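You operate a simulated robot arm through the tools that you are given. There is no shell and no other tool.

You are at the controls of a simulated robot arm. One attempt, no reset.

TASK
Put things in order on the top of the yellow edged table. At the end: the grey grease can stands where the purple bottle (marked "GREASE") stood; the purple bottle stands where the green block stood; the green block stands where the folded pale yellow cloth stood; the folded pale yellow cloth stands on top of the brown closed carton; whatever was shut is shut again. Leave all else as you found it, and nothing knocked over.

It is judged by the outcome, as a careful person would: the job done as asked, and still so three seconds after it is handed in. It fails if anything else is knocked over, pushed out of place, dropped, spilled or broken. Flat cloth is picked up by pressing the open fingertips on it (5 to 10 N) and closing them slowly along it; thin cloth reads only 2 to 8 mm in the jaws.

THE ROBOT
A 7-joint arm with a two-finger parallel gripper, fixed in place. Base frame: the origin is on the floor under the middle of its stand, x ahead of it, y to its left, z up; the work surface is at about z = 860. Readings come in mm, rad, newtons and seconds.
With the tool pointing down near the work surface it reaches from about 240 to 680 mm from the base axis. Its first joint turns from -1.152 to 1.152 rad. Payload 2.4 kg.
Tool frame: the origin (TCP) lies between the finger pads and is the grasp point; the fingertips stand 30 mm ahead of it; z points along the fingers, y is the line along which they close. Largest opening 94 mm; finger width 28, thickness 10; the body of the gripper, 50 by 96 mm, starts 55 mm behind the TCP.
Orientation is told as [roll, pitch, yaw] about the base's x, y, z axes, in that order, counted from this pose: with the fingers straight down and closing along the base's y, the tool's x points along the base's -x, its y along +y and its z along -z.

THE INTERFACE
- The arm moves only by the tool apply_moves. Its argument "rows" is a list of rows, each an object of numbers (a shift or turn left out is 0, a gripper value left out holds the last): "dx", "dy", "dz": the shift along the tool's x, y, z in mm; "rx", "ry", "rz": the turn, a rotation vector about the tool's x, y, z in rad; "jaw": the finger opening in mm, from 0 to 94. In form: [{"dx": .., "dy": .., "dz": .., "rx": .., "ry": .., "rz": .., "jaw": ..}, ...]. A call has 1 to 20 rows; each row shifts and turns the commanded pose from where the row before left it, along the tool's axes as they then stand. Rows are played at 5 a second. More than 50 mm and 0.15 rad between two rows, or a gripper value outside its range, and nothing of the call is played. Where a pose cannot be reached the arm comes as near as it can. A force on the tool above 40 N (or 10 N above the force at the start of the call, whichever is more), or a blocked arm, ends the call early, and 0.2 s more pass. Each finger travels about 153 mm/s and halts on what it meets, pressing with about 37 N; the grip force reading is that of the motor and also rises with nothing between the fingers. The clock runs only during rows and for 0.2 s after the last one: add rows that do not move to give the fingers time. It gives the time, the measured TCP pose, the force on the tool (base axes), the opening and the grip force at its end, in the units of the frame above (readings bear some noise), with the torque about the TCP (base axes, N m) and any sound that the robot's microphone picked up, and new pictures: "show" is both (left out), scene, wrist or none.
- Cameras (640 x 400 px; columns grow to the right, rows downward): "scene" is fixed at [39.9, 475.8, 1442.5]; the picture's right is [-0.73, -0.68, 0.00], its down [-0.38, 0.41, -0.83] and it looks along [0.56, -0.61, -0.56] (base axes); focal length 319 px, centre (320, 200). "wrist" rides on the gripper at [76, 14, -102] in the tool frame; the picture's right is [-0.18, 0.98, 0.00], its down [-0.75, -0.14, -0.64] and it looks along [-0.63, -0.12, 0.77] (tool axes); focal length 243 px, centre (320, 200). There is no depth. A picture from a camera that has moved, and an enlarged one, comes with that camera's place and axes in the base frame and with its lens.
- enlarge(camera, box): a new picture of the part [left, top, right, bottom] of that camera's present view, enlarged. It takes no simulated time.
- job_done(): hands the job in; it is judged then, once.

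Nothing tells you positions but the pictures and the camera data. Unless the task says otherwise, let go and move clear before handing in.

The tools are called after "Request:" as name(argument=value, ...) on one line, values as JSON. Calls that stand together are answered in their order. apply_moves: Moves the arm, as the interface text tells. Its arguments: {"type":"object","properties":{"rows":{"type":"array","items":{"type":"object","properties":{"dx":{"type":"number"},"dy":{"type":"number"},"dz":{"type":"number"},"rx":{"type":"number"},"ry":{"type":"number"},"rz":{"type":"number"},"jaw":{"type":"number"}}}},"show":{"type":"string","enum":["both","scene","wrist","none"]}},"required":["rows"]} The other tools are called the same way: enlarge (camera, box) takes an enlarged picture of a part of a camera's view; job_done () hands the job in.

At the start:

```text
time: 0.0
eef_pos: [358.3, -120.5, 1156.2]
orientation: [0.002, 0.001, -0.002]
contact_force: [0.7, -0.1, 0.7]
moment: [0.0, -0.03, -0.01]
gripper_width: 93.7
grasp_force: 0.1
```

scene: 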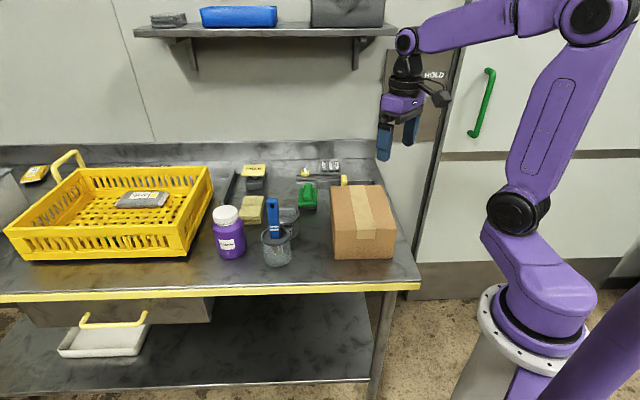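
wrist: 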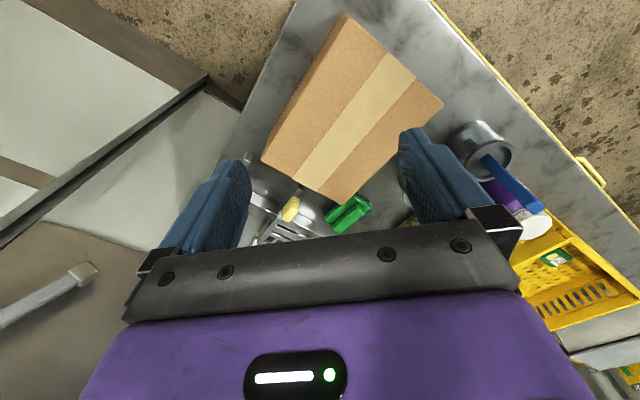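

I see a table with a yellow crate, a purple bottle, a cup with a blue tool, a green block, a carton, and some small items behind them. I'll look closer before moving.

Request:
enlarge(camera="scene", box=[200, 140, 420, 280])

Request:
enlarge(camera="scene", box=[0, 130, 220, 270])

Request:
enlarge(camera="scene", box=[0, 260, 220, 400])

Request:
enlarge(camera="scene", box=[120, 0, 420, 140])

Request:
enlarge(camera="wrist", box=[220, 0, 640, 300])

```text
2.86 times, centred on (310, 210) of scene
camera zoom: at [39.9, 475.8, 1442.5], right [-0.73, -0.68, 0.0], down [-0.38, 0.41, -0.83], along [0.56, -0.61, -0.56], focal length 911 px, centre (349, 171)
```

zoom: 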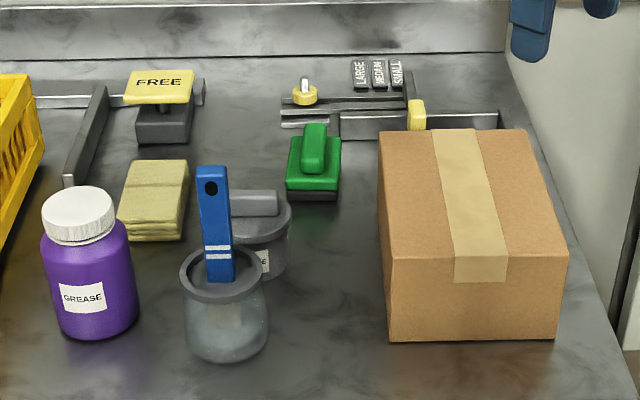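

```text
2.86 times, centred on (110, 200) of scene
camera zoom: at [39.9, 475.8, 1442.5], right [-0.73, -0.68, 0.0], down [-0.38, 0.41, -0.83], along [0.56, -0.61, -0.56], focal length 911 px, centre (920, 200)
```

zoom: 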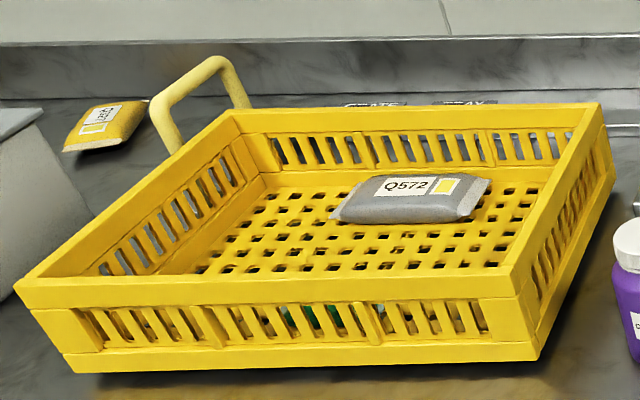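

```text
2.86 times, centred on (110, 330) of scene
camera zoom: at [39.9, 475.8, 1442.5], right [-0.73, -0.68, 0.0], down [-0.38, 0.41, -0.83], along [0.56, -0.61, -0.56], focal length 911 px, centre (920, -171)
```

zoom: 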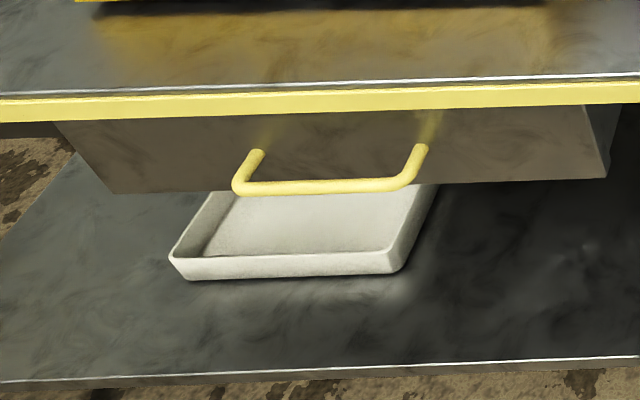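

```text
2.13 times, centred on (270, 70) of scene
camera zoom: at [39.9, 475.8, 1442.5], right [-0.73, -0.68, 0.0], down [-0.38, 0.41, -0.83], along [0.56, -0.61, -0.56], focal length 680 px, centre (427, 477)
```

zoom: 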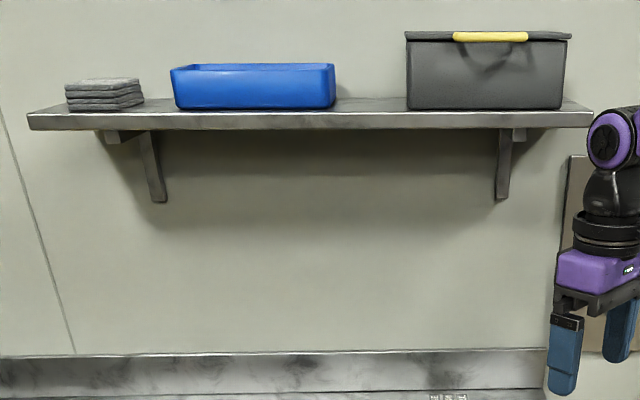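

```text
1.33 times, centred on (430, 150) of wrist
camera zoom: at [282.9, -107.7, 1258.2], right [0.18, 0.98, 0.0], down [0.75, -0.14, 0.64], along [0.63, -0.12, -0.77], focal length 324 px, centre (173, 267)
```

zoom: 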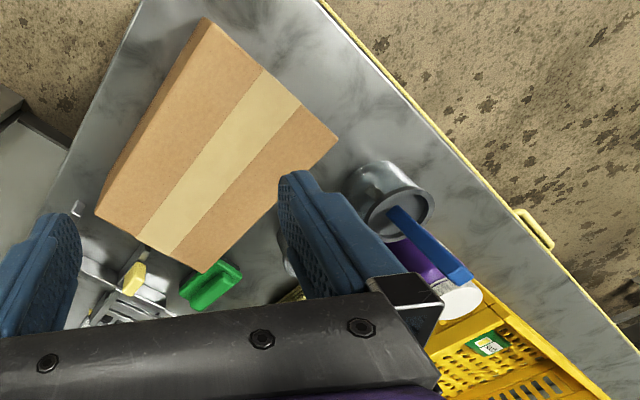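

I take the carton to be centred near (430,-100), the bottle near (625,180), the cup with the blue tool near (515,120) and the can near (587,15). The green block is near (625,-105) and the cloth near (718,38). I'll move the wrist camera over the area, high up, to refine these positions.

Request:
apply_moves(rows=[{"dx": -28, "dy": 31, "dz": -8}, {"dx": -28, "dy": 31, "dz": -8}, {"dx": -28, "dy": 31, "dz": -8}, {"dx": -28, "dy": 31}, {"dx": -28, "dy": 31}, {}])

```text
time: 1.4
eef_pos: [501.0, 33.2, 1182.4]
orientation: [-0.001, 0.0, -0.002]
contact_force: [-0.3, 0.1, 0.0]
moment: [0.04, 0.02, 0.02]
gripper_width: 93.9
grasp_force: 0.0
camera wrist: at [424.3, 47.5, 1285.0], right [0.19, 0.98, 0.0], down [0.75, -0.14, 0.64], along [0.63, -0.12, -0.77], focal length 243 px, centre (320, 200)
```

scene: 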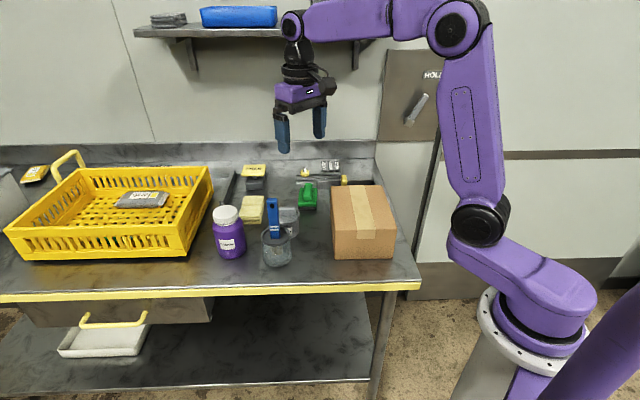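
wrist: 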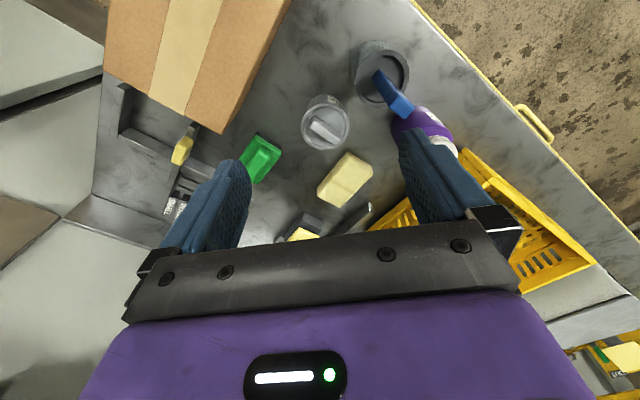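

The wrist view now shows the can, the green block, the cloth, the cup and part of the bottle. I'll enlarge it to measure their positions.

Request:
enlarge(camera="wrist", box=[220, 60, 420, 250])

Request:
enlarge(camera="wrist", box=[330, 20, 530, 210])

Request:
enlarge(camera="wrist", box=[80, 60, 280, 250])

Request:
enlarge(camera="scene", box=[360, 40, 460, 150])

```text
2.11 times, centred on (320, 155) of wrist
camera zoom: at [424.3, 47.5, 1285.0], right [0.19, 0.98, 0.0], down [0.75, -0.14, 0.64], along [0.63, -0.12, -0.77], focal length 511 px, centre (320, 295)
```

zoom: 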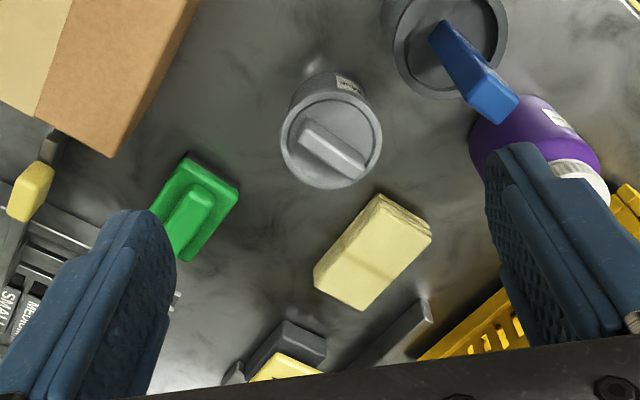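

```text
2.11 times, centred on (430, 115) of wrist
camera zoom: at [424.3, 47.5, 1285.0], right [0.19, 0.98, 0.0], down [0.75, -0.14, 0.64], along [0.63, -0.12, -0.77], focal length 511 px, centre (88, 379)
```

zoom: 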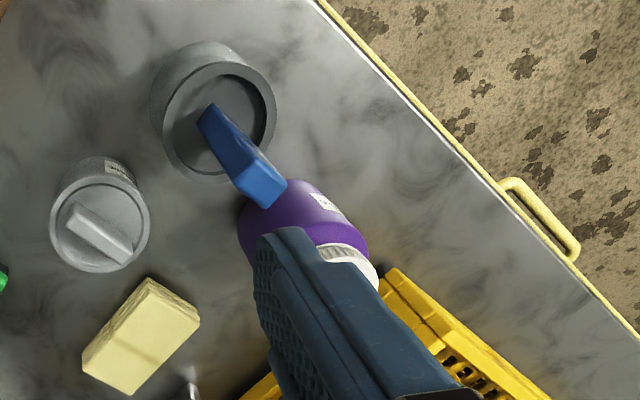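

```text
2.11 times, centred on (180, 155) of wrist
camera zoom: at [424.3, 47.5, 1285.0], right [0.19, 0.98, 0.0], down [0.75, -0.14, 0.64], along [0.63, -0.12, -0.77], focal length 511 px, centre (615, 295)
```

zoom: 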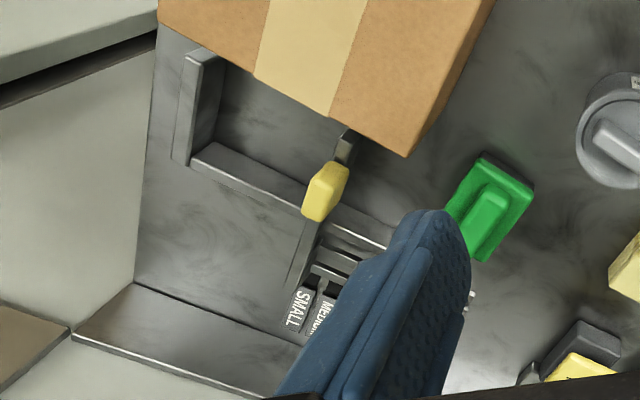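

```text
3.64 times, centred on (410, 95) of scene
camera zoom: at [39.9, 475.8, 1442.5], right [-0.73, -0.68, 0.0], down [-0.38, 0.41, -0.83], along [0.56, -0.61, -0.56], focal length 1159 px, centre (-7, 582)
```

zoom: 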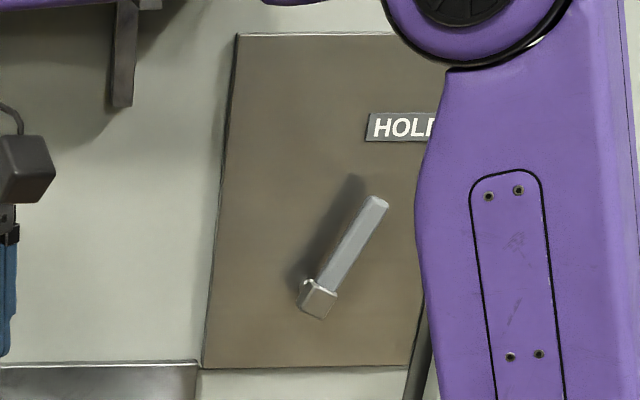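

Working along the table's own axes (it sits at about 45° to the base), the cloth is centred near (713,42) and is about 66 x 104 mm and 28 mm thick. I'll turn the gripper to line up with the table, then move toward the cloth while still high.

Request:
apply_moves(rows=[{"rz": 0.131}, {"rz": 0.131}, {"rz": 0.131}, {"rz": 0.131}, {"rz": 0.131}, {"rz": 0.131}, {"dy": 40, "dz": 20}, {"dy": 40, "dz": 20}, {"dy": 40, "dz": 20}, {"dy": 36, "dz": 20}, {}])

```text
time: 3.8
eef_pos: [612.5, 141.4, 1099.4]
orientation: [0.0, -0.001, -0.787]
contact_force: [0.6, -0.1, -0.8]
moment: [0.0, -0.02, 0.03]
gripper_width: 93.7
grasp_force: 0.0
camera wrist: at [569.7, 205.5, 1202.7], right [0.83, 0.56, 0.0], down [0.43, -0.63, 0.64], along [0.36, -0.53, -0.77], focal length 243 px, centre (320, 200)
```

scene: 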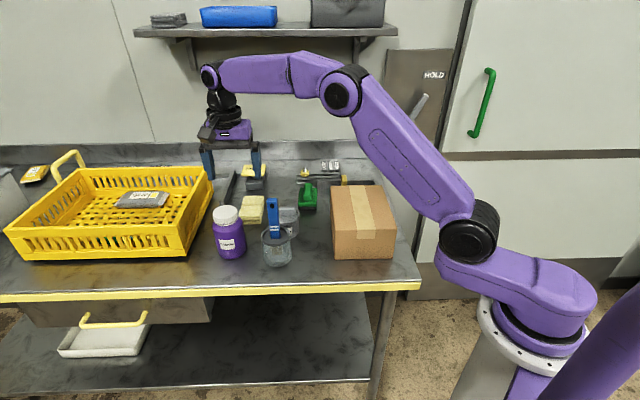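
wrist: 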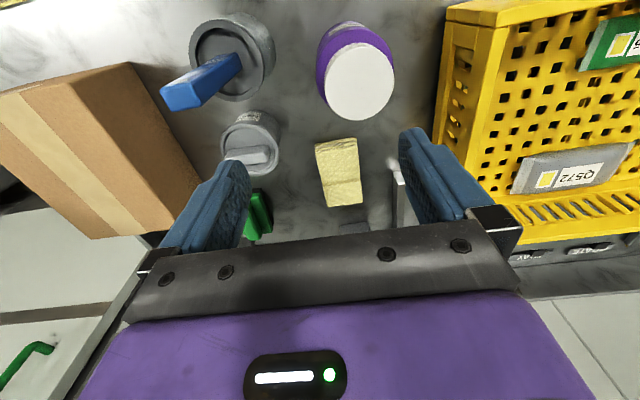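

The gripper now lines up with the table, and the cloth, can, bottle and cup are all in view. I'll enlarge the picture for measuring.

Request:
enlarge(camera="wrist", box=[180, 0, 440, 162])

Request:
enlarge(camera="wrist", box=[220, 110, 420, 235])

```text
2.46 times, centred on (310, 81) of wrist
camera zoom: at [569.7, 205.5, 1202.7], right [0.83, 0.56, 0.0], down [0.43, -0.63, 0.64], along [0.36, -0.53, -0.77], focal length 597 px, centre (345, 493)
```

zoom: 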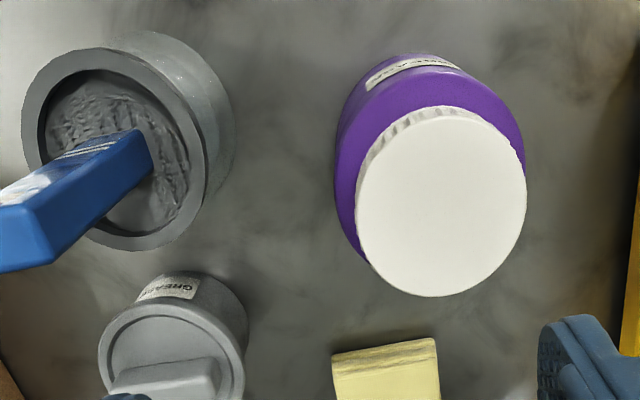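

```text
3.20 times, centred on (320, 172) of wrist
camera zoom: at [569.7, 205.5, 1202.7], right [0.83, 0.56, 0.0], down [0.43, -0.63, 0.64], along [0.36, -0.53, -0.77], focal length 776 px, centre (320, 288)
```

zoom: 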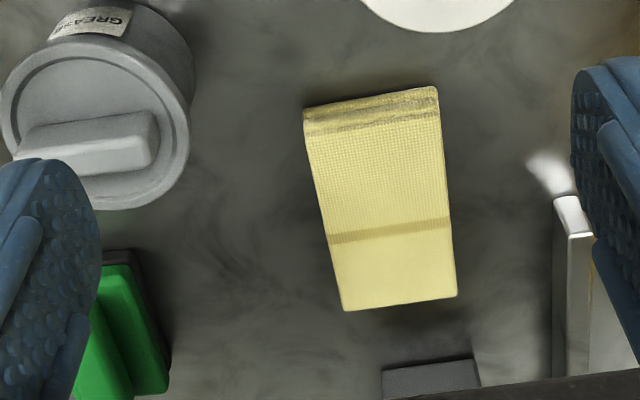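

The cloth's top measures about p 510–570 by q 426–535 mm, with p and q running along and across the table, so its centre lies just out of vertical reach. A leaned gripper would bring the wrist camera close to the bottle, so I'll try turning the gripper half round to put the camera on the far side.

Request:
apply_moves(rows=[{"rz": -0.149}, {"rz": -0.149}, {"rz": -0.149}, {"rz": -0.149}, {"rz": -0.149}, {"rz": -0.149}, {"rz": -0.149}, {"rz": -0.149}, {"rz": -0.149}, {"rz": -0.149}, {"rz": -0.149}, {"rz": -0.149}, {"rz": -0.149}, {"rz": -0.149}, {}])

```text
time: 7.0
eef_pos: [610.4, 144.6, 1099.6]
orientation: [0.0, -0.001, 1.302]
contact_force: [0.7, 0.4, 0.3]
moment: [0.0, 0.02, 0.0]
gripper_width: 93.7
grasp_force: 0.1
camera wrist: at [575.8, 74.2, 1202.4], right [-0.9, 0.44, 0.0], down [0.34, 0.69, 0.64], along [0.28, 0.58, -0.77], focal length 243 px, centre (320, 200)
```

scene: 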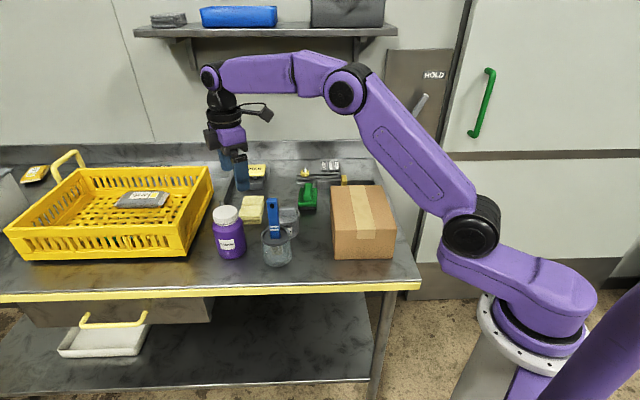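
wrist: 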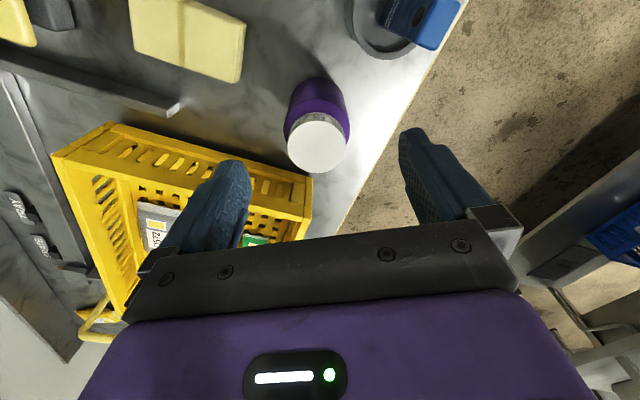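

The turn is working so far, so I'll finish it toward yaw 2.356.

Request:
apply_moves(rows=[{"rz": -0.132}, {"rz": -0.132}, {"rz": -0.132}, {"rz": -0.132}, {"rz": -0.132}, {"rz": -0.132}, {"rz": -0.132}, {"rz": -0.132}, {}])

```text
time: 9.0
eef_pos: [609.2, 143.8, 1098.8]
orientation: [-0.001, -0.001, 2.357]
contact_force: [0.0, 0.5, 0.5]
moment: [0.0, 0.04, 0.0]
gripper_width: 94.0
grasp_force: 0.1
camera wrist: at [654.0, 78.9, 1201.9], right [-0.82, -0.57, 0.0], down [-0.43, 0.63, 0.64], along [-0.36, 0.53, -0.77], focal length 243 px, centre (320, 200)
```

scene: 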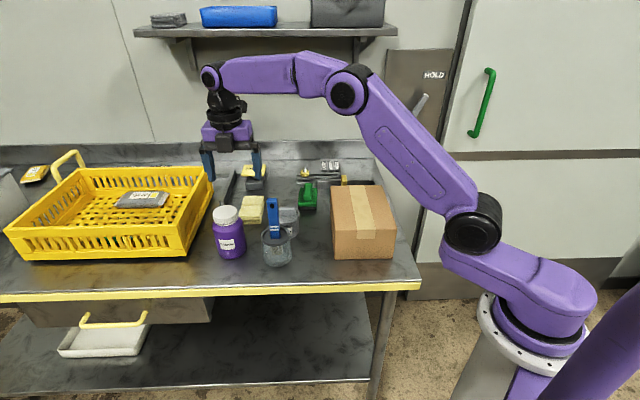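
wrist: 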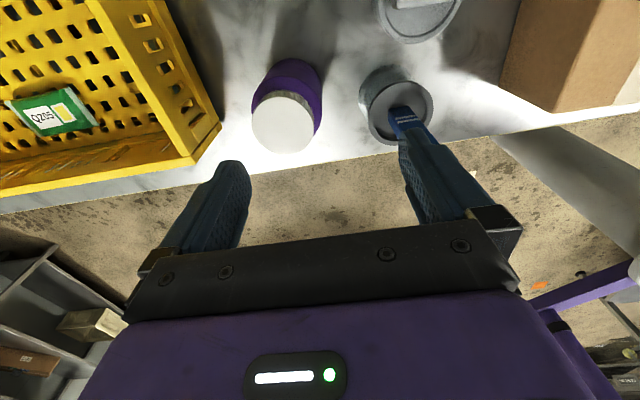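

The half turn reached cleanly. Next I'll lean the tool 0.3 rad away from the front edge and move high over the cloth.

Request:
apply_moves(rows=[{"ry": 0.1}, {"ry": 0.1}, {"ry": 0.1}, {"dx": 22.8, "dy": -1.9, "dz": 32.9}, {"dx": 22.8, "dy": -1.9, "dz": 32.9}, {"dx": 22.8, "dy": -1.9, "dz": 32.9}, {"dx": 22.8, "dy": -1.9, "dz": 32.9}, {}, {}])

```text
time: 11.0
eef_pos: [706.2, 57.2, 1003.6]
orientation: [0.0, 0.301, 2.356]
contact_force: [-0.4, 0.5, 0.1]
moment: [0.02, 0.0, -0.02]
gripper_width: 93.9
grasp_force: 0.0
camera wrist: at [726.7, 16.5, 1125.0], right [-0.82, -0.57, -0.05], down [-0.54, 0.74, 0.39], along [-0.18, 0.35, -0.92], focal length 243 px, centre (320, 200)
```

scene: 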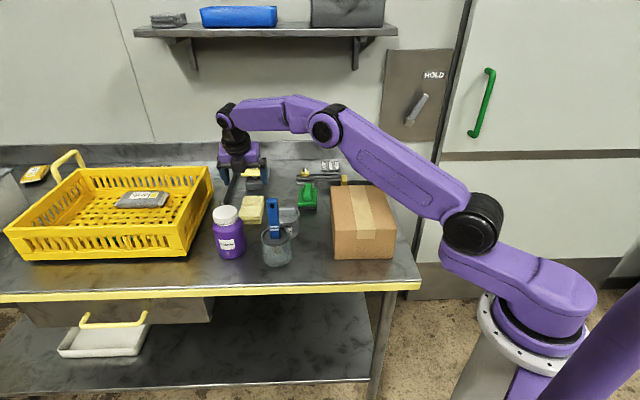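
wrist: 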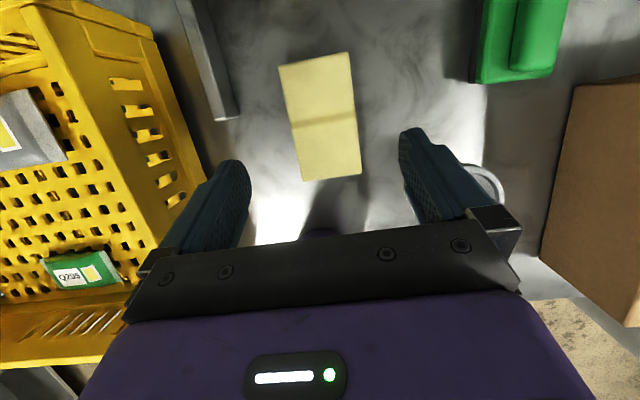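

The cloth checks out from this view (p 510–570, q 427–534, top at z≈888), and the leaned tool can reach it. I'll descend with the fingers straddling it.

Request:
apply_moves(rows=[{"dx": -5.1, "dy": -0.1, "dz": 25}, {"dx": -5.1, "dy": -0.2, "dz": 25}, {"dx": -5.1, "dy": -0.2, "dz": 25}, {"dx": -4.7, "dz": 25}, {}])

```text
time: 12.2
eef_pos: [712.8, 52.2, 899.8]
orientation: [0.0, 0.3, 2.356]
contact_force: [0.5, -1.0, -0.4]
moment: [0.02, -0.01, -0.02]
gripper_width: 94.2
grasp_force: 0.0
camera wrist: at [732.6, 11.1, 1020.7], right [-0.82, -0.57, -0.06], down [-0.54, 0.74, 0.39], along [-0.18, 0.35, -0.92], focal length 243 px, centre (320, 200)
```

scene: 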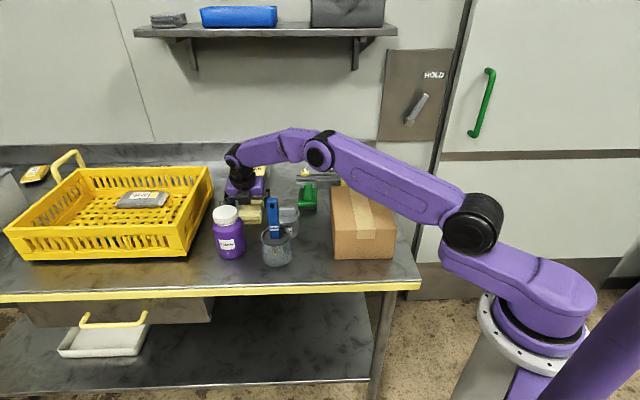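
wrist: 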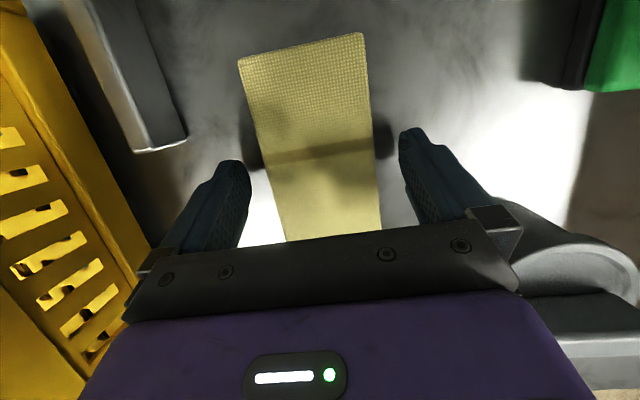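

The fingers straddle the cloth. I'll drop 2.5 mm more and close slowly.

Request:
apply_moves(rows=[{"dx": -0.7, "dz": 2.4}, {"jaw": 80}, {"jaw": 70}, {"jaw": 64}, {"jaw": 60}, {"jaw": 57}, {"jaw": 54}, {}])

```text
time: 14.0
eef_pos: [712.6, 52.2, 898.1]
orientation: [-0.002, 0.301, 2.352]
contact_force: [1.1, 0.5, 6.8]
moment: [-0.02, 0.06, 0.01]
gripper_width: 64.1
grasp_force: 36.7
camera wrist: at [731.6, 11.1, 1018.6], right [-0.82, -0.57, -0.06], down [-0.54, 0.74, 0.39], along [-0.18, 0.35, -0.92], focal length 243 px, centre (320, 200)
```

scene: 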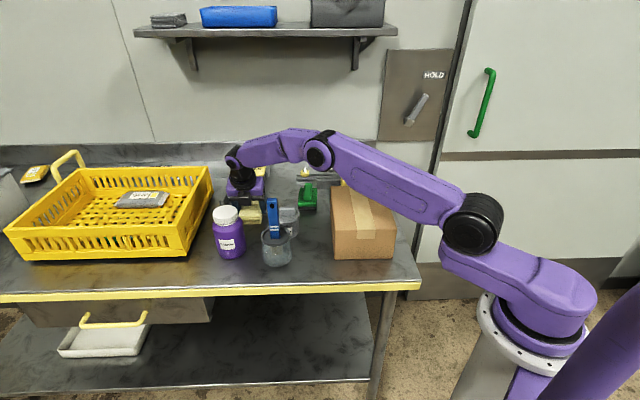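
wrist: 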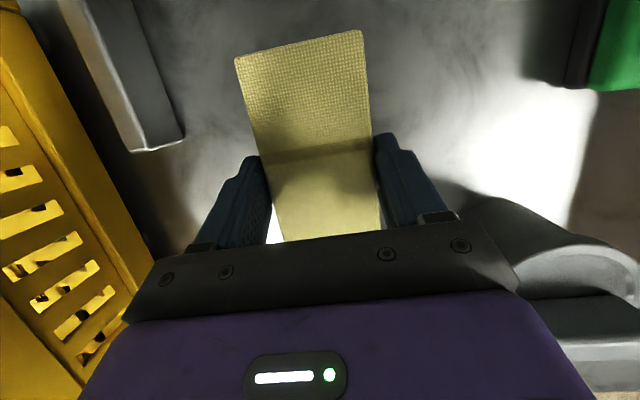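

The grip is firm at 64 mm, so the cloth behaves like a solid stack. I'll lift it straight up.

Request:
apply_moves(rows=[{"dx": 3, "dz": -9.6}, {"dx": 11.1, "dz": -35.8}, {"dx": 11.1, "dz": -35.8}, {"dx": 11.1, "dz": -35.8}, {"dx": 11.1, "dz": -35.8}, {}])

```text
time: 15.4
eef_pos: [714.0, 54.1, 1059.0]
orientation: [-0.001, 0.299, 2.354]
contact_force: [0.7, 0.0, -0.4]
moment: [-0.03, 0.0, 0.01]
gripper_width: 63.8
grasp_force: 37.1
camera wrist: at [733.0, 13.3, 1179.1], right [-0.82, -0.57, -0.05], down [-0.54, 0.74, 0.39], along [-0.18, 0.35, -0.92], focal length 243 px, centre (320, 200)
```

scene: 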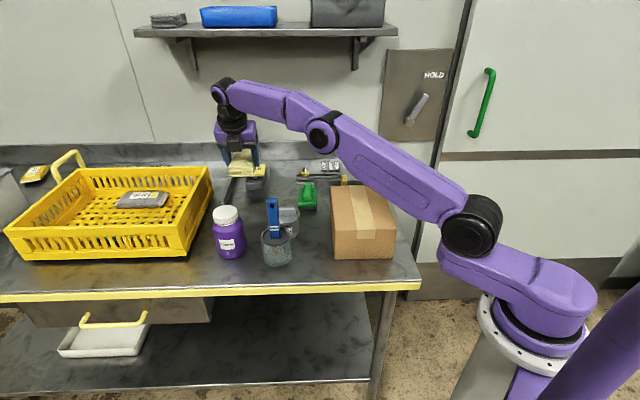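
wrist: 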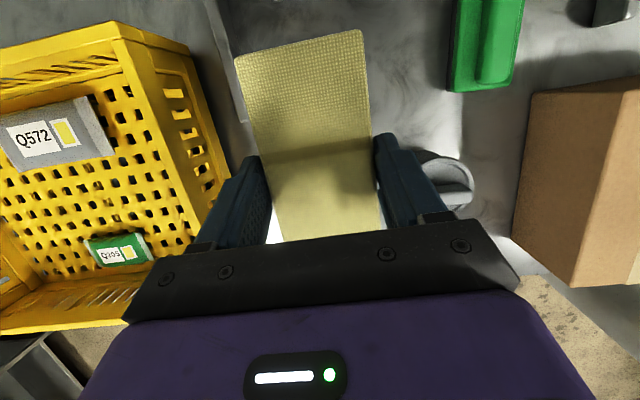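

The cloth is held level. I'll carry it high over to the carton, whose top is centred near p 228, q 378 at z≈960.

Request:
apply_moves(rows=[{"dx": -5, "dy": 16, "dz": -1.5}, {"dx": -9.2, "dy": 30, "dz": -2.9}, {"dx": -9.2, "dy": 30, "dz": -2.9}, {"dx": -9.2, "dy": 30, "dz": -2.9}, {"dx": -9.2, "dy": 30, "dz": -2.9}, {"dx": -9.2, "dy": 30, "dz": -2.9}, {"dx": -9.2, "dy": 30, "dz": -2.9}, {"dx": -9.2, "dy": 30, "dz": -2.9}, {"dx": -9.2, "dy": 30, "dz": -2.9}, {"dx": -9.2, "dy": 30, "dz": -2.9}, {"dx": -9.2, "dy": 29, "dz": -2.9}, {}])

```text
time: 18.0
eef_pos: [416.8, -96.2, 1056.2]
orientation: [0.0, 0.302, 2.356]
contact_force: [0.1, 1.2, -0.4]
moment: [0.03, 0.0, 0.01]
gripper_width: 64.1
grasp_force: 36.8
camera wrist: at [437.0, -136.5, 1176.1], right [-0.82, -0.57, -0.05], down [-0.54, 0.74, 0.39], along [-0.18, 0.35, -0.92], focal length 243 px, centre (320, 200)
```

scene: 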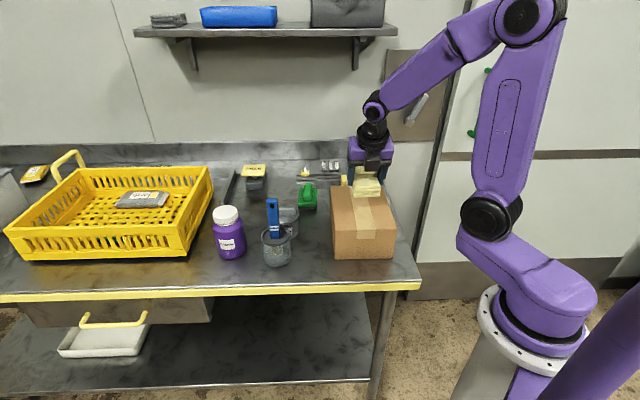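
wrist: 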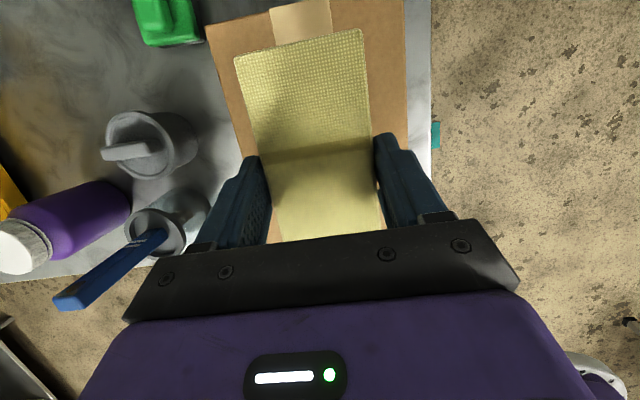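

The cloth is over the middle of the carton top. I'll lower it gently.

Request:
apply_moves(rows=[{"dx": -5.1, "dz": 16.5}, {"dx": -5.1, "dz": 16.5}, {"dx": -3.5, "dz": 11.5}, {"dx": -1.2, "dz": 3.8}, {}], show="both")

Request:
enlarge(camera="scene", box=[310, 140, 420, 270])

```text
time: 19.2
eef_pos: [417.7, -97.5, 1008.0]
orientation: [-0.001, 0.3, 2.357]
contact_force: [-0.3, 1.0, 0.2]
moment: [0.0, -0.02, -0.01]
gripper_width: 64.1
grasp_force: 36.9
camera wrist: at [437.5, -137.5, 1126.7], right [-0.82, -0.57, -0.05], down [-0.54, 0.74, 0.39], along [-0.18, 0.35, -0.92], focal length 243 px, centre (320, 200)
```

scene: 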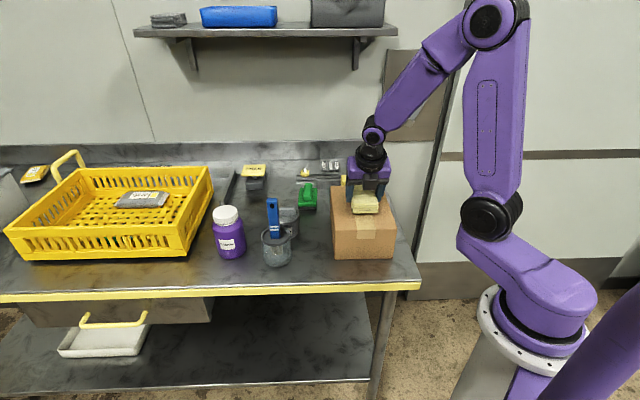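
wrist: 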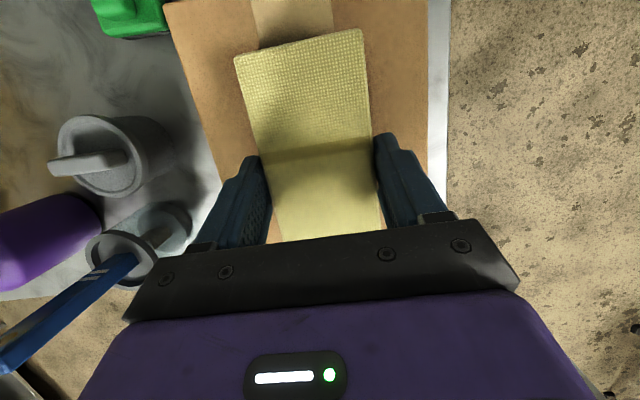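

```text
3.08 times, centred on (365, 205) of scene
camera zoom: at [39.9, 475.8, 1442.5], right [-0.73, -0.68, 0.0], down [-0.38, 0.41, -0.83], along [0.56, -0.61, -0.56], focal length 981 px, centre (182, 185)
```

zoom: 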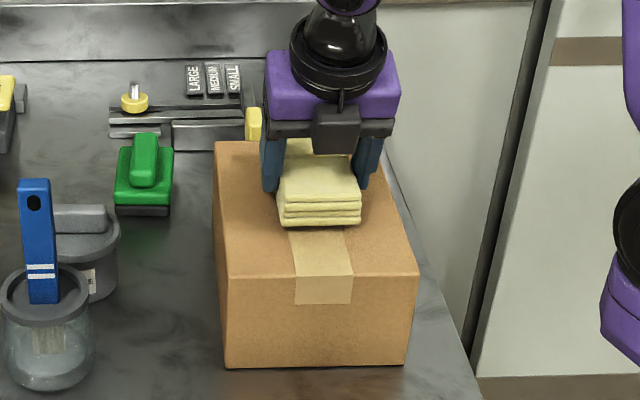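

The cloth bottom is roughly 10 mm above the carton. I'll lower it in small steps while watching the force.

Request:
apply_moves(rows=[{"dx": -0.7, "dz": 2.4}, {"dx": -0.7, "dz": 2.4}, {"dx": -0.5, "dz": 1.5}, {}], show="none")

```text
time: 20.2
eef_pos: [416.5, -97.5, 998.9]
orientation: [0.001, 0.301, 2.356]
contact_force: [0.0, 0.1, -0.7]
moment: [-0.01, 0.03, 0.01]
gripper_width: 64.0
grasp_force: 37.1
```

Request:
apply_moves(rows=[{"dx": -0.3, "dz": 1}, {"dx": -0.3, "dz": 1}, {}, {}], show="scene")

Request:
enlarge(camera="scene", box=[340, 170, 400, 230])

```text
time: 21.2
eef_pos: [416.8, -98.0, 996.7]
orientation: [-0.001, 0.3, 2.354]
contact_force: [-0.2, -1.1, 10.0]
moment: [-0.12, 0.13, -0.06]
gripper_width: 63.9
grasp_force: 36.5
```

scene: 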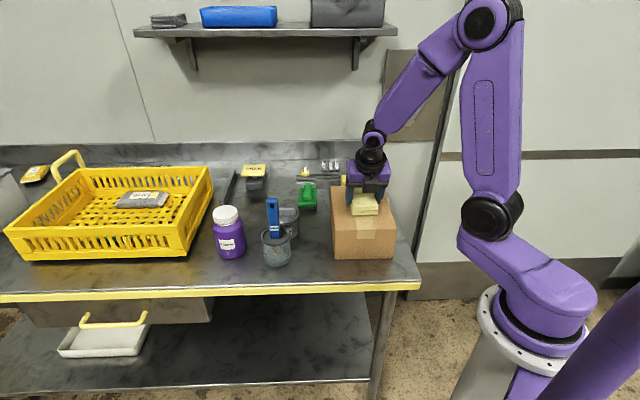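

```text
6.67 times, centred on (370, 200) of scene
camera zoom: at [39.8, 475.8, 1442.5], right [-0.73, -0.68, 0.0], down [-0.38, 0.41, -0.83], along [0.56, -0.61, -0.56], focal length 2125 px, centre (-13, 200)
```

zoom: 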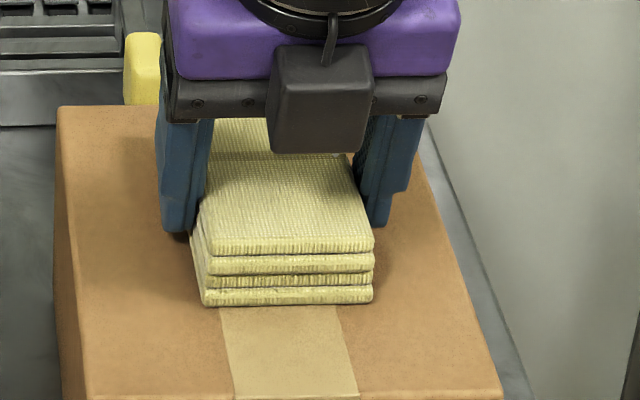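

The cloth is resting on the carton (10 N contact). I'll open the fingers slowly and rise.

Request:
apply_moves(rows=[{"dx": 0.3, "dz": -1, "jaw": 66}, {"jaw": 70}, {"jaw": 78}, {"jaw": 88}, {"jaw": 93}, {}, {"dx": 5, "dz": -16}, {"dx": 9, "dz": -30}, {"dx": 9, "dz": -30}, {"dx": 9, "dz": -30}, {}])

Request:
enlarge(camera="scene", box=[310, 140, 420, 270])

```text
time: 23.6
eef_pos: [416.9, -96.9, 1110.3]
orientation: [0.0, 0.299, 2.356]
contact_force: [0.3, -0.1, 0.5]
moment: [0.01, 0.01, -0.04]
gripper_width: 93.0
grasp_force: 0.0
camera wrist: at [436.5, -137.9, 1231.0], right [-0.82, -0.57, -0.05], down [-0.54, 0.74, 0.39], along [-0.18, 0.35, -0.92], focal length 243 px, centre (320, 200)
```

scene: 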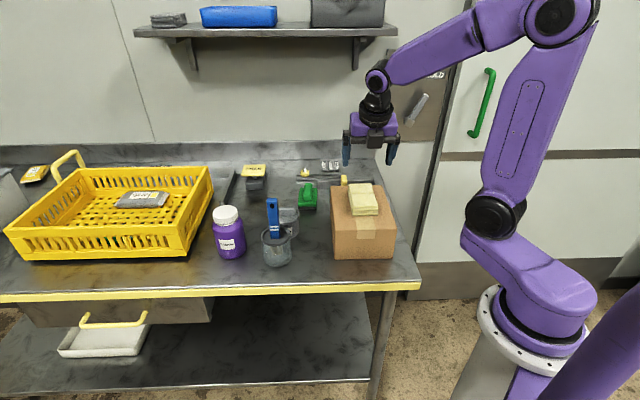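
wrist: 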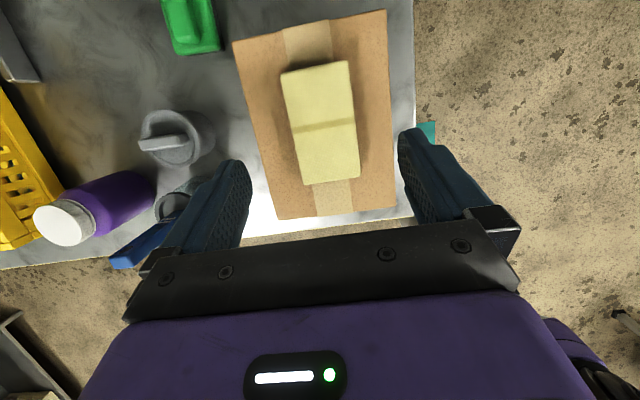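

```text
3.08 times, centred on (365, 205) of scene
camera zoom: at [39.9, 475.8, 1442.5], right [-0.73, -0.68, 0.0], down [-0.38, 0.41, -0.83], along [0.56, -0.61, -0.56], focal length 981 px, centre (182, 185)
```

zoom: 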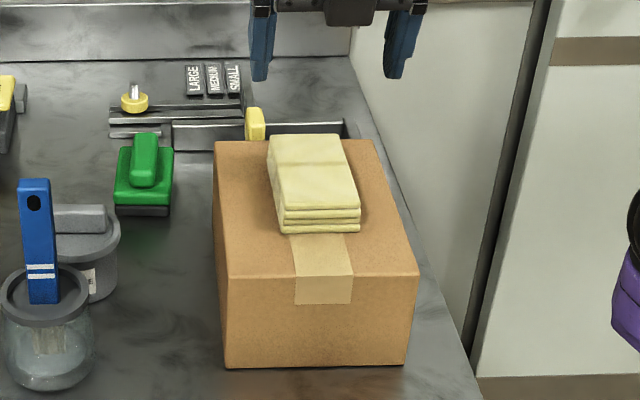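

The cloth now rests neatly on the closed carton. Next I'll move over the green block for a close look.

Request:
apply_moves(rows=[{"dx": 18.2, "dy": -28.4, "dz": 20.3}, {"dx": 18.2, "dy": -28.4, "dz": 20.3}, {"dx": 18.2, "dy": -28.4, "dz": 20.3}, {"dx": 18.2, "dy": -28.4, "dz": 20.3}, {"dx": 18.2, "dy": -28.4, "dz": 20.3}, {}, {}])

Request:
enlarge(camera="wrist", box=[240, 40, 420, 240])

```text
time: 25.2
eef_pos: [602.2, -80.6, 1038.5]
orientation: [0.0, 0.301, 2.356]
contact_force: [0.9, -1.0, 0.8]
moment: [0.05, -0.01, 0.01]
gripper_width: 93.0
grasp_force: 0.0
camera wrist: at [621.3, -121.7, 1159.4], right [-0.82, -0.57, -0.05], down [-0.54, 0.74, 0.39], along [-0.18, 0.35, -0.92], focal length 243 px, centre (320, 200)
```

scene: 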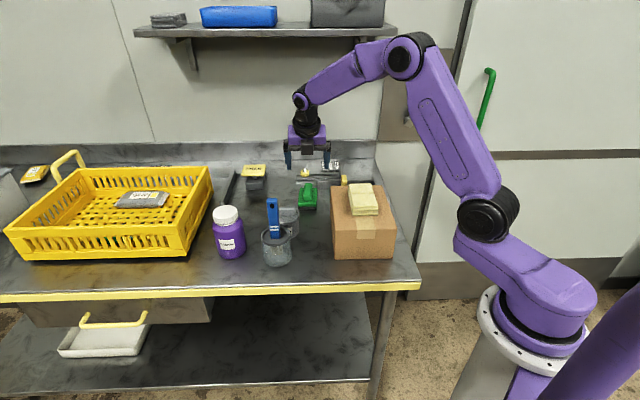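
wrist: 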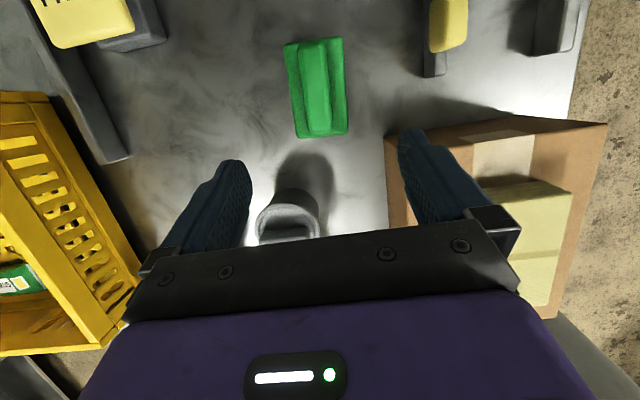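

```text
2.00 times, centred on (330, 140) of wrist
camera zoom: at [621.3, -121.7, 1159.4], right [-0.82, -0.57, -0.05], down [-0.54, 0.74, 0.39], along [-0.18, 0.35, -0.92], focal length 485 px, centre (300, 320)
```

zoom: 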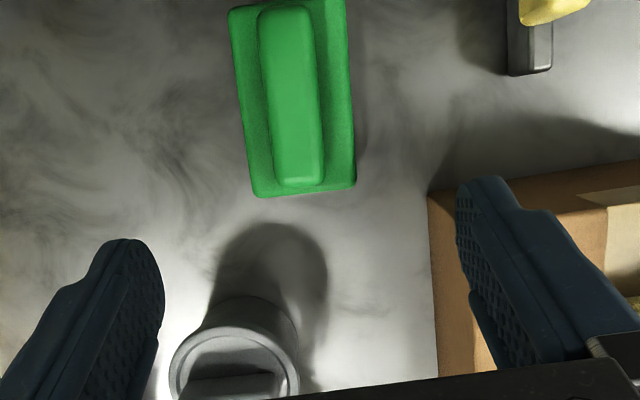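

I can see the green block from above with its narrow ridge running away from the front edge. I'll get a detailed scene enlargement for its height.

Request:
enlarge(camera="scene", box=[290, 170, 330, 215])

Request:
enlarge(camera="wrist", box=[270, 20, 370, 150])

```text
8.89 times, centred on (310, 192) of scene
camera zoom: at [39.9, 475.8, 1442.5], right [-0.73, -0.68, 0.0], down [-0.38, 0.41, -0.83], along [0.56, -0.61, -0.56], focal length 2833 px, centre (409, 267)
```

zoom: 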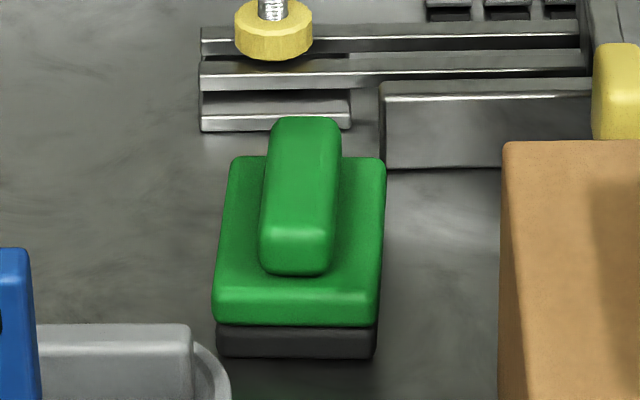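

```text
3.08 times, centred on (320, 85) of wrist
camera zoom: at [621.3, -121.7, 1159.4], right [-0.82, -0.57, -0.05], down [-0.54, 0.74, 0.39], along [-0.18, 0.35, -0.92], focal length 746 px, centre (320, 554)
```

zoom: 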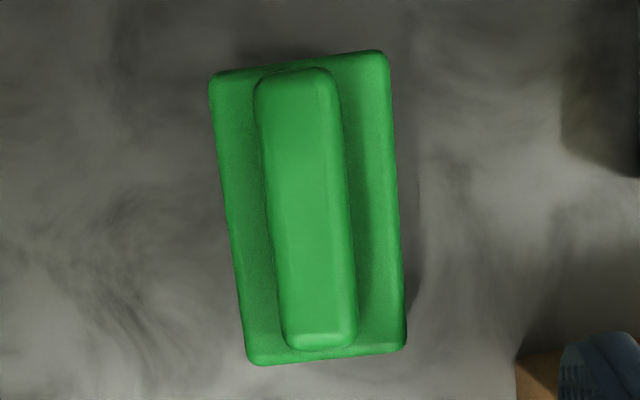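

The block's centre is about p 369, q 533, turned about 0.077 rad, with a slab top at z≈891 and a ridge about 22 mm wide up to z≈910. I'll match that yaw, narrow the jaws a little and come down close above the ridge.

Request:
apply_moves(rows=[{"rx": -0.0228, "rz": 0.0736, "jaw": 60}, {"dx": 3.2, "dy": -1.3, "dz": 33.6}, {"dx": 3.2, "dy": -1.3, "dz": 33.6}, {"dx": 3.3, "dy": -1.3, "dz": 33.6}, {}, {}])

Request:
enlarge(camera="wrist", box=[220, 60, 420, 240])

Request:
enlarge(camera="scene", box=[270, 130, 350, 220])

```text
time: 26.6
eef_pos: [628.8, -108.2, 945.2]
orientation: [0.0, 0.3, 2.279]
contact_force: [-0.6, -0.6, 0.1]
moment: [-0.01, 0.03, -0.01]
gripper_width: 59.9
grasp_force: 0.1
camera wrist: at [645.4, -150.1, 1065.8], right [-0.86, -0.51, -0.05], down [-0.48, 0.78, 0.39], along [-0.15, 0.36, -0.92], focal length 243 px, centre (320, 200)
```

scene: 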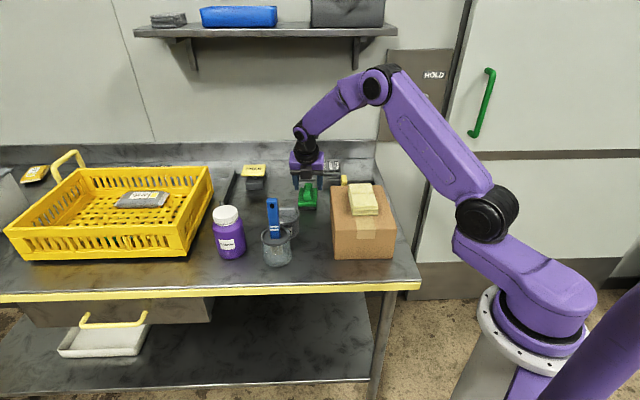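
wrist: 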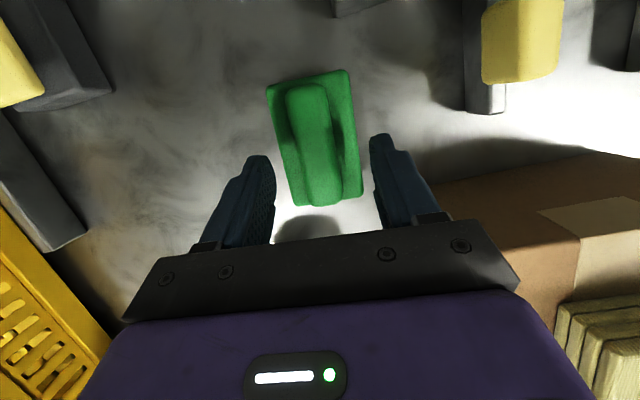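

```text
2.22 times, centred on (320, 150) of wrist
camera zoom: at [645.4, -150.1, 1065.8], right [-0.86, -0.51, -0.05], down [-0.48, 0.78, 0.39], along [-0.15, 0.36, -0.92], focal length 539 px, centre (320, 311)
```

zoom: 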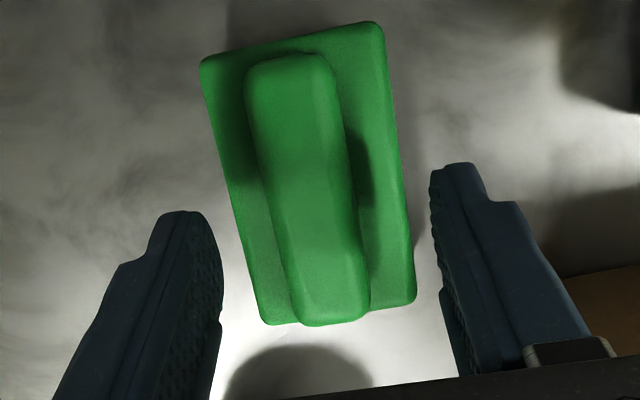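

```text
4.44 times, centred on (310, 175) of scene
camera zoom: at [39.9, 475.8, 1442.5], right [-0.73, -0.68, 0.0], down [-0.38, 0.41, -0.83], along [0.56, -0.61, -0.56], focal length 1416 px, centre (364, 311)
```

zoom: 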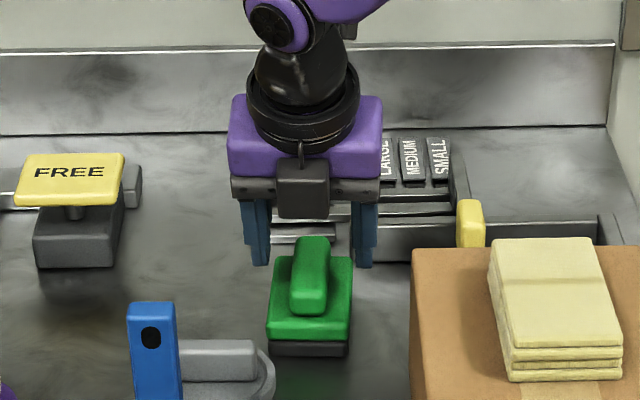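

The block is aligned with the gripper but about 2.4 mm off centre. I'll correct that, come down so the fingertips sit just above the slab, and close on the ridge.

Request:
apply_moves(rows=[{"dy": -2.4}, {"dx": -2.7, "dz": 8.6}, {"dx": -2.2, "dz": 7}, {}, {}], show="both")

Request:
enlarge(camera="scene", box=[280, 150, 340, 220])

```text
time: 27.8
eef_pos: [628.6, -106.1, 930.2]
orientation: [0.0, 0.299, 2.277]
contact_force: [-1.5, -0.1, -0.2]
moment: [0.01, 0.02, -0.02]
gripper_width: 59.9
grasp_force: 0.0
camera wrist: at [646.8, -148.1, 1050.5], right [-0.86, -0.51, -0.05], down [-0.48, 0.78, 0.39], along [-0.15, 0.36, -0.92], focal length 243 px, centre (320, 200)
```

scene: 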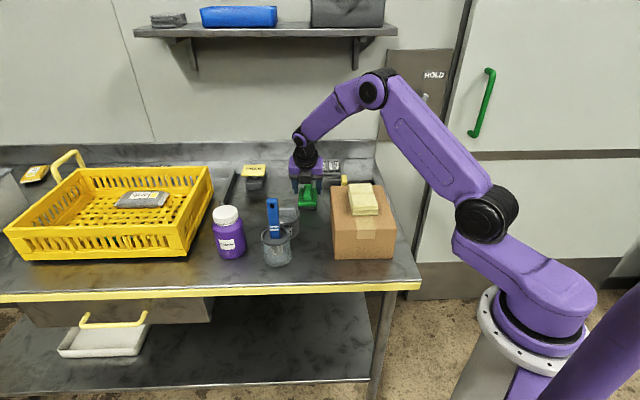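
wrist: 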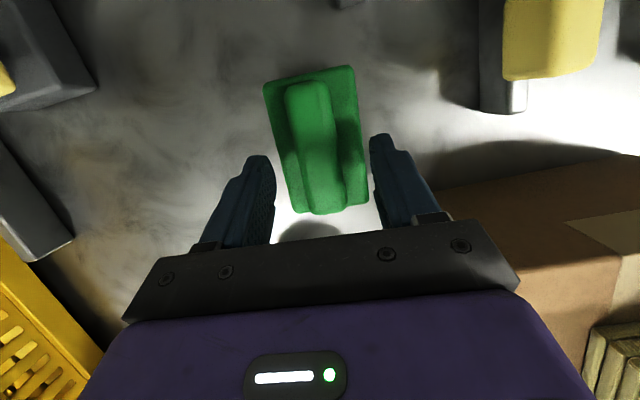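

```text
5.71 times, centred on (310, 185) of scene
camera zoom: at [39.9, 475.8, 1442.5], right [-0.73, -0.68, 0.0], down [-0.38, 0.41, -0.83], along [0.56, -0.61, -0.56], focal length 1821 px, centre (377, 286)
```

zoom: 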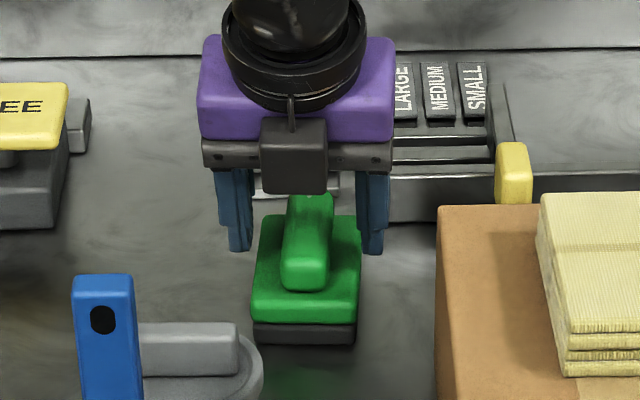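

The fingertips are about 6 mm above the slab. I'll lower 4 mm more and close gently on the ridge.

Request:
apply_moves(rows=[{"dx": -1.2, "dz": 3.8}, {}, {"jaw": 45}, {"jaw": 35}, {"jaw": 28}, {"jaw": 24}, {"jaw": 20}, {"jaw": 17}, {}, {}])

Request:
enlarge(camera="scene", box=[280, 150, 340, 220])

```text
time: 30.0
eef_pos: [631.0, -105.8, 926.0]
orientation: [0.0, 0.301, 2.276]
contact_force: [-0.7, 0.3, 0.1]
moment: [-0.02, -0.05, 0.05]
gripper_width: 25.1
grasp_force: 37.4
camera wrist: at [646.8, -147.7, 1046.4], right [-0.86, -0.51, -0.05], down [-0.48, 0.78, 0.39], along [-0.15, 0.36, -0.92], focal length 243 px, centre (320, 200)
```

scene: 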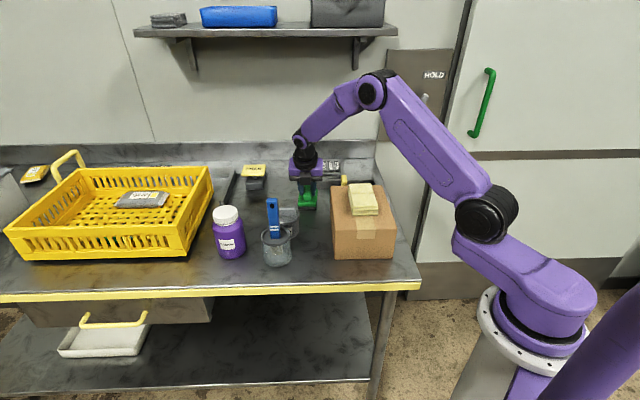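
wrist: 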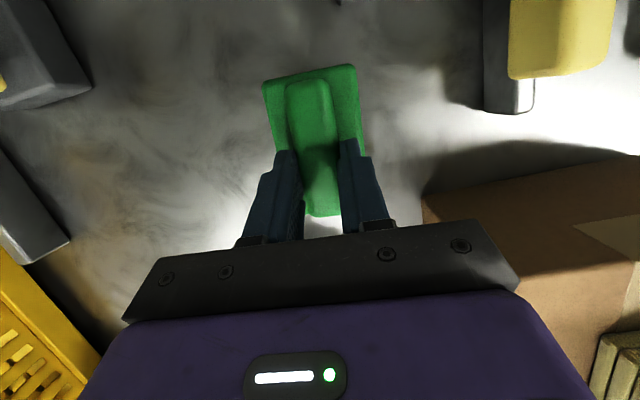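

```text
5.71 times, centred on (310, 185) of scene
camera zoom: at [39.9, 475.8, 1442.5], right [-0.73, -0.68, 0.0], down [-0.38, 0.41, -0.83], along [0.56, -0.61, -0.56], focal length 1821 px, centre (377, 286)
```

zoom: 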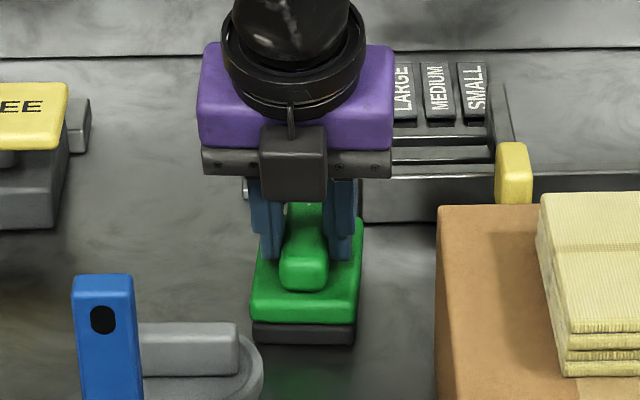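

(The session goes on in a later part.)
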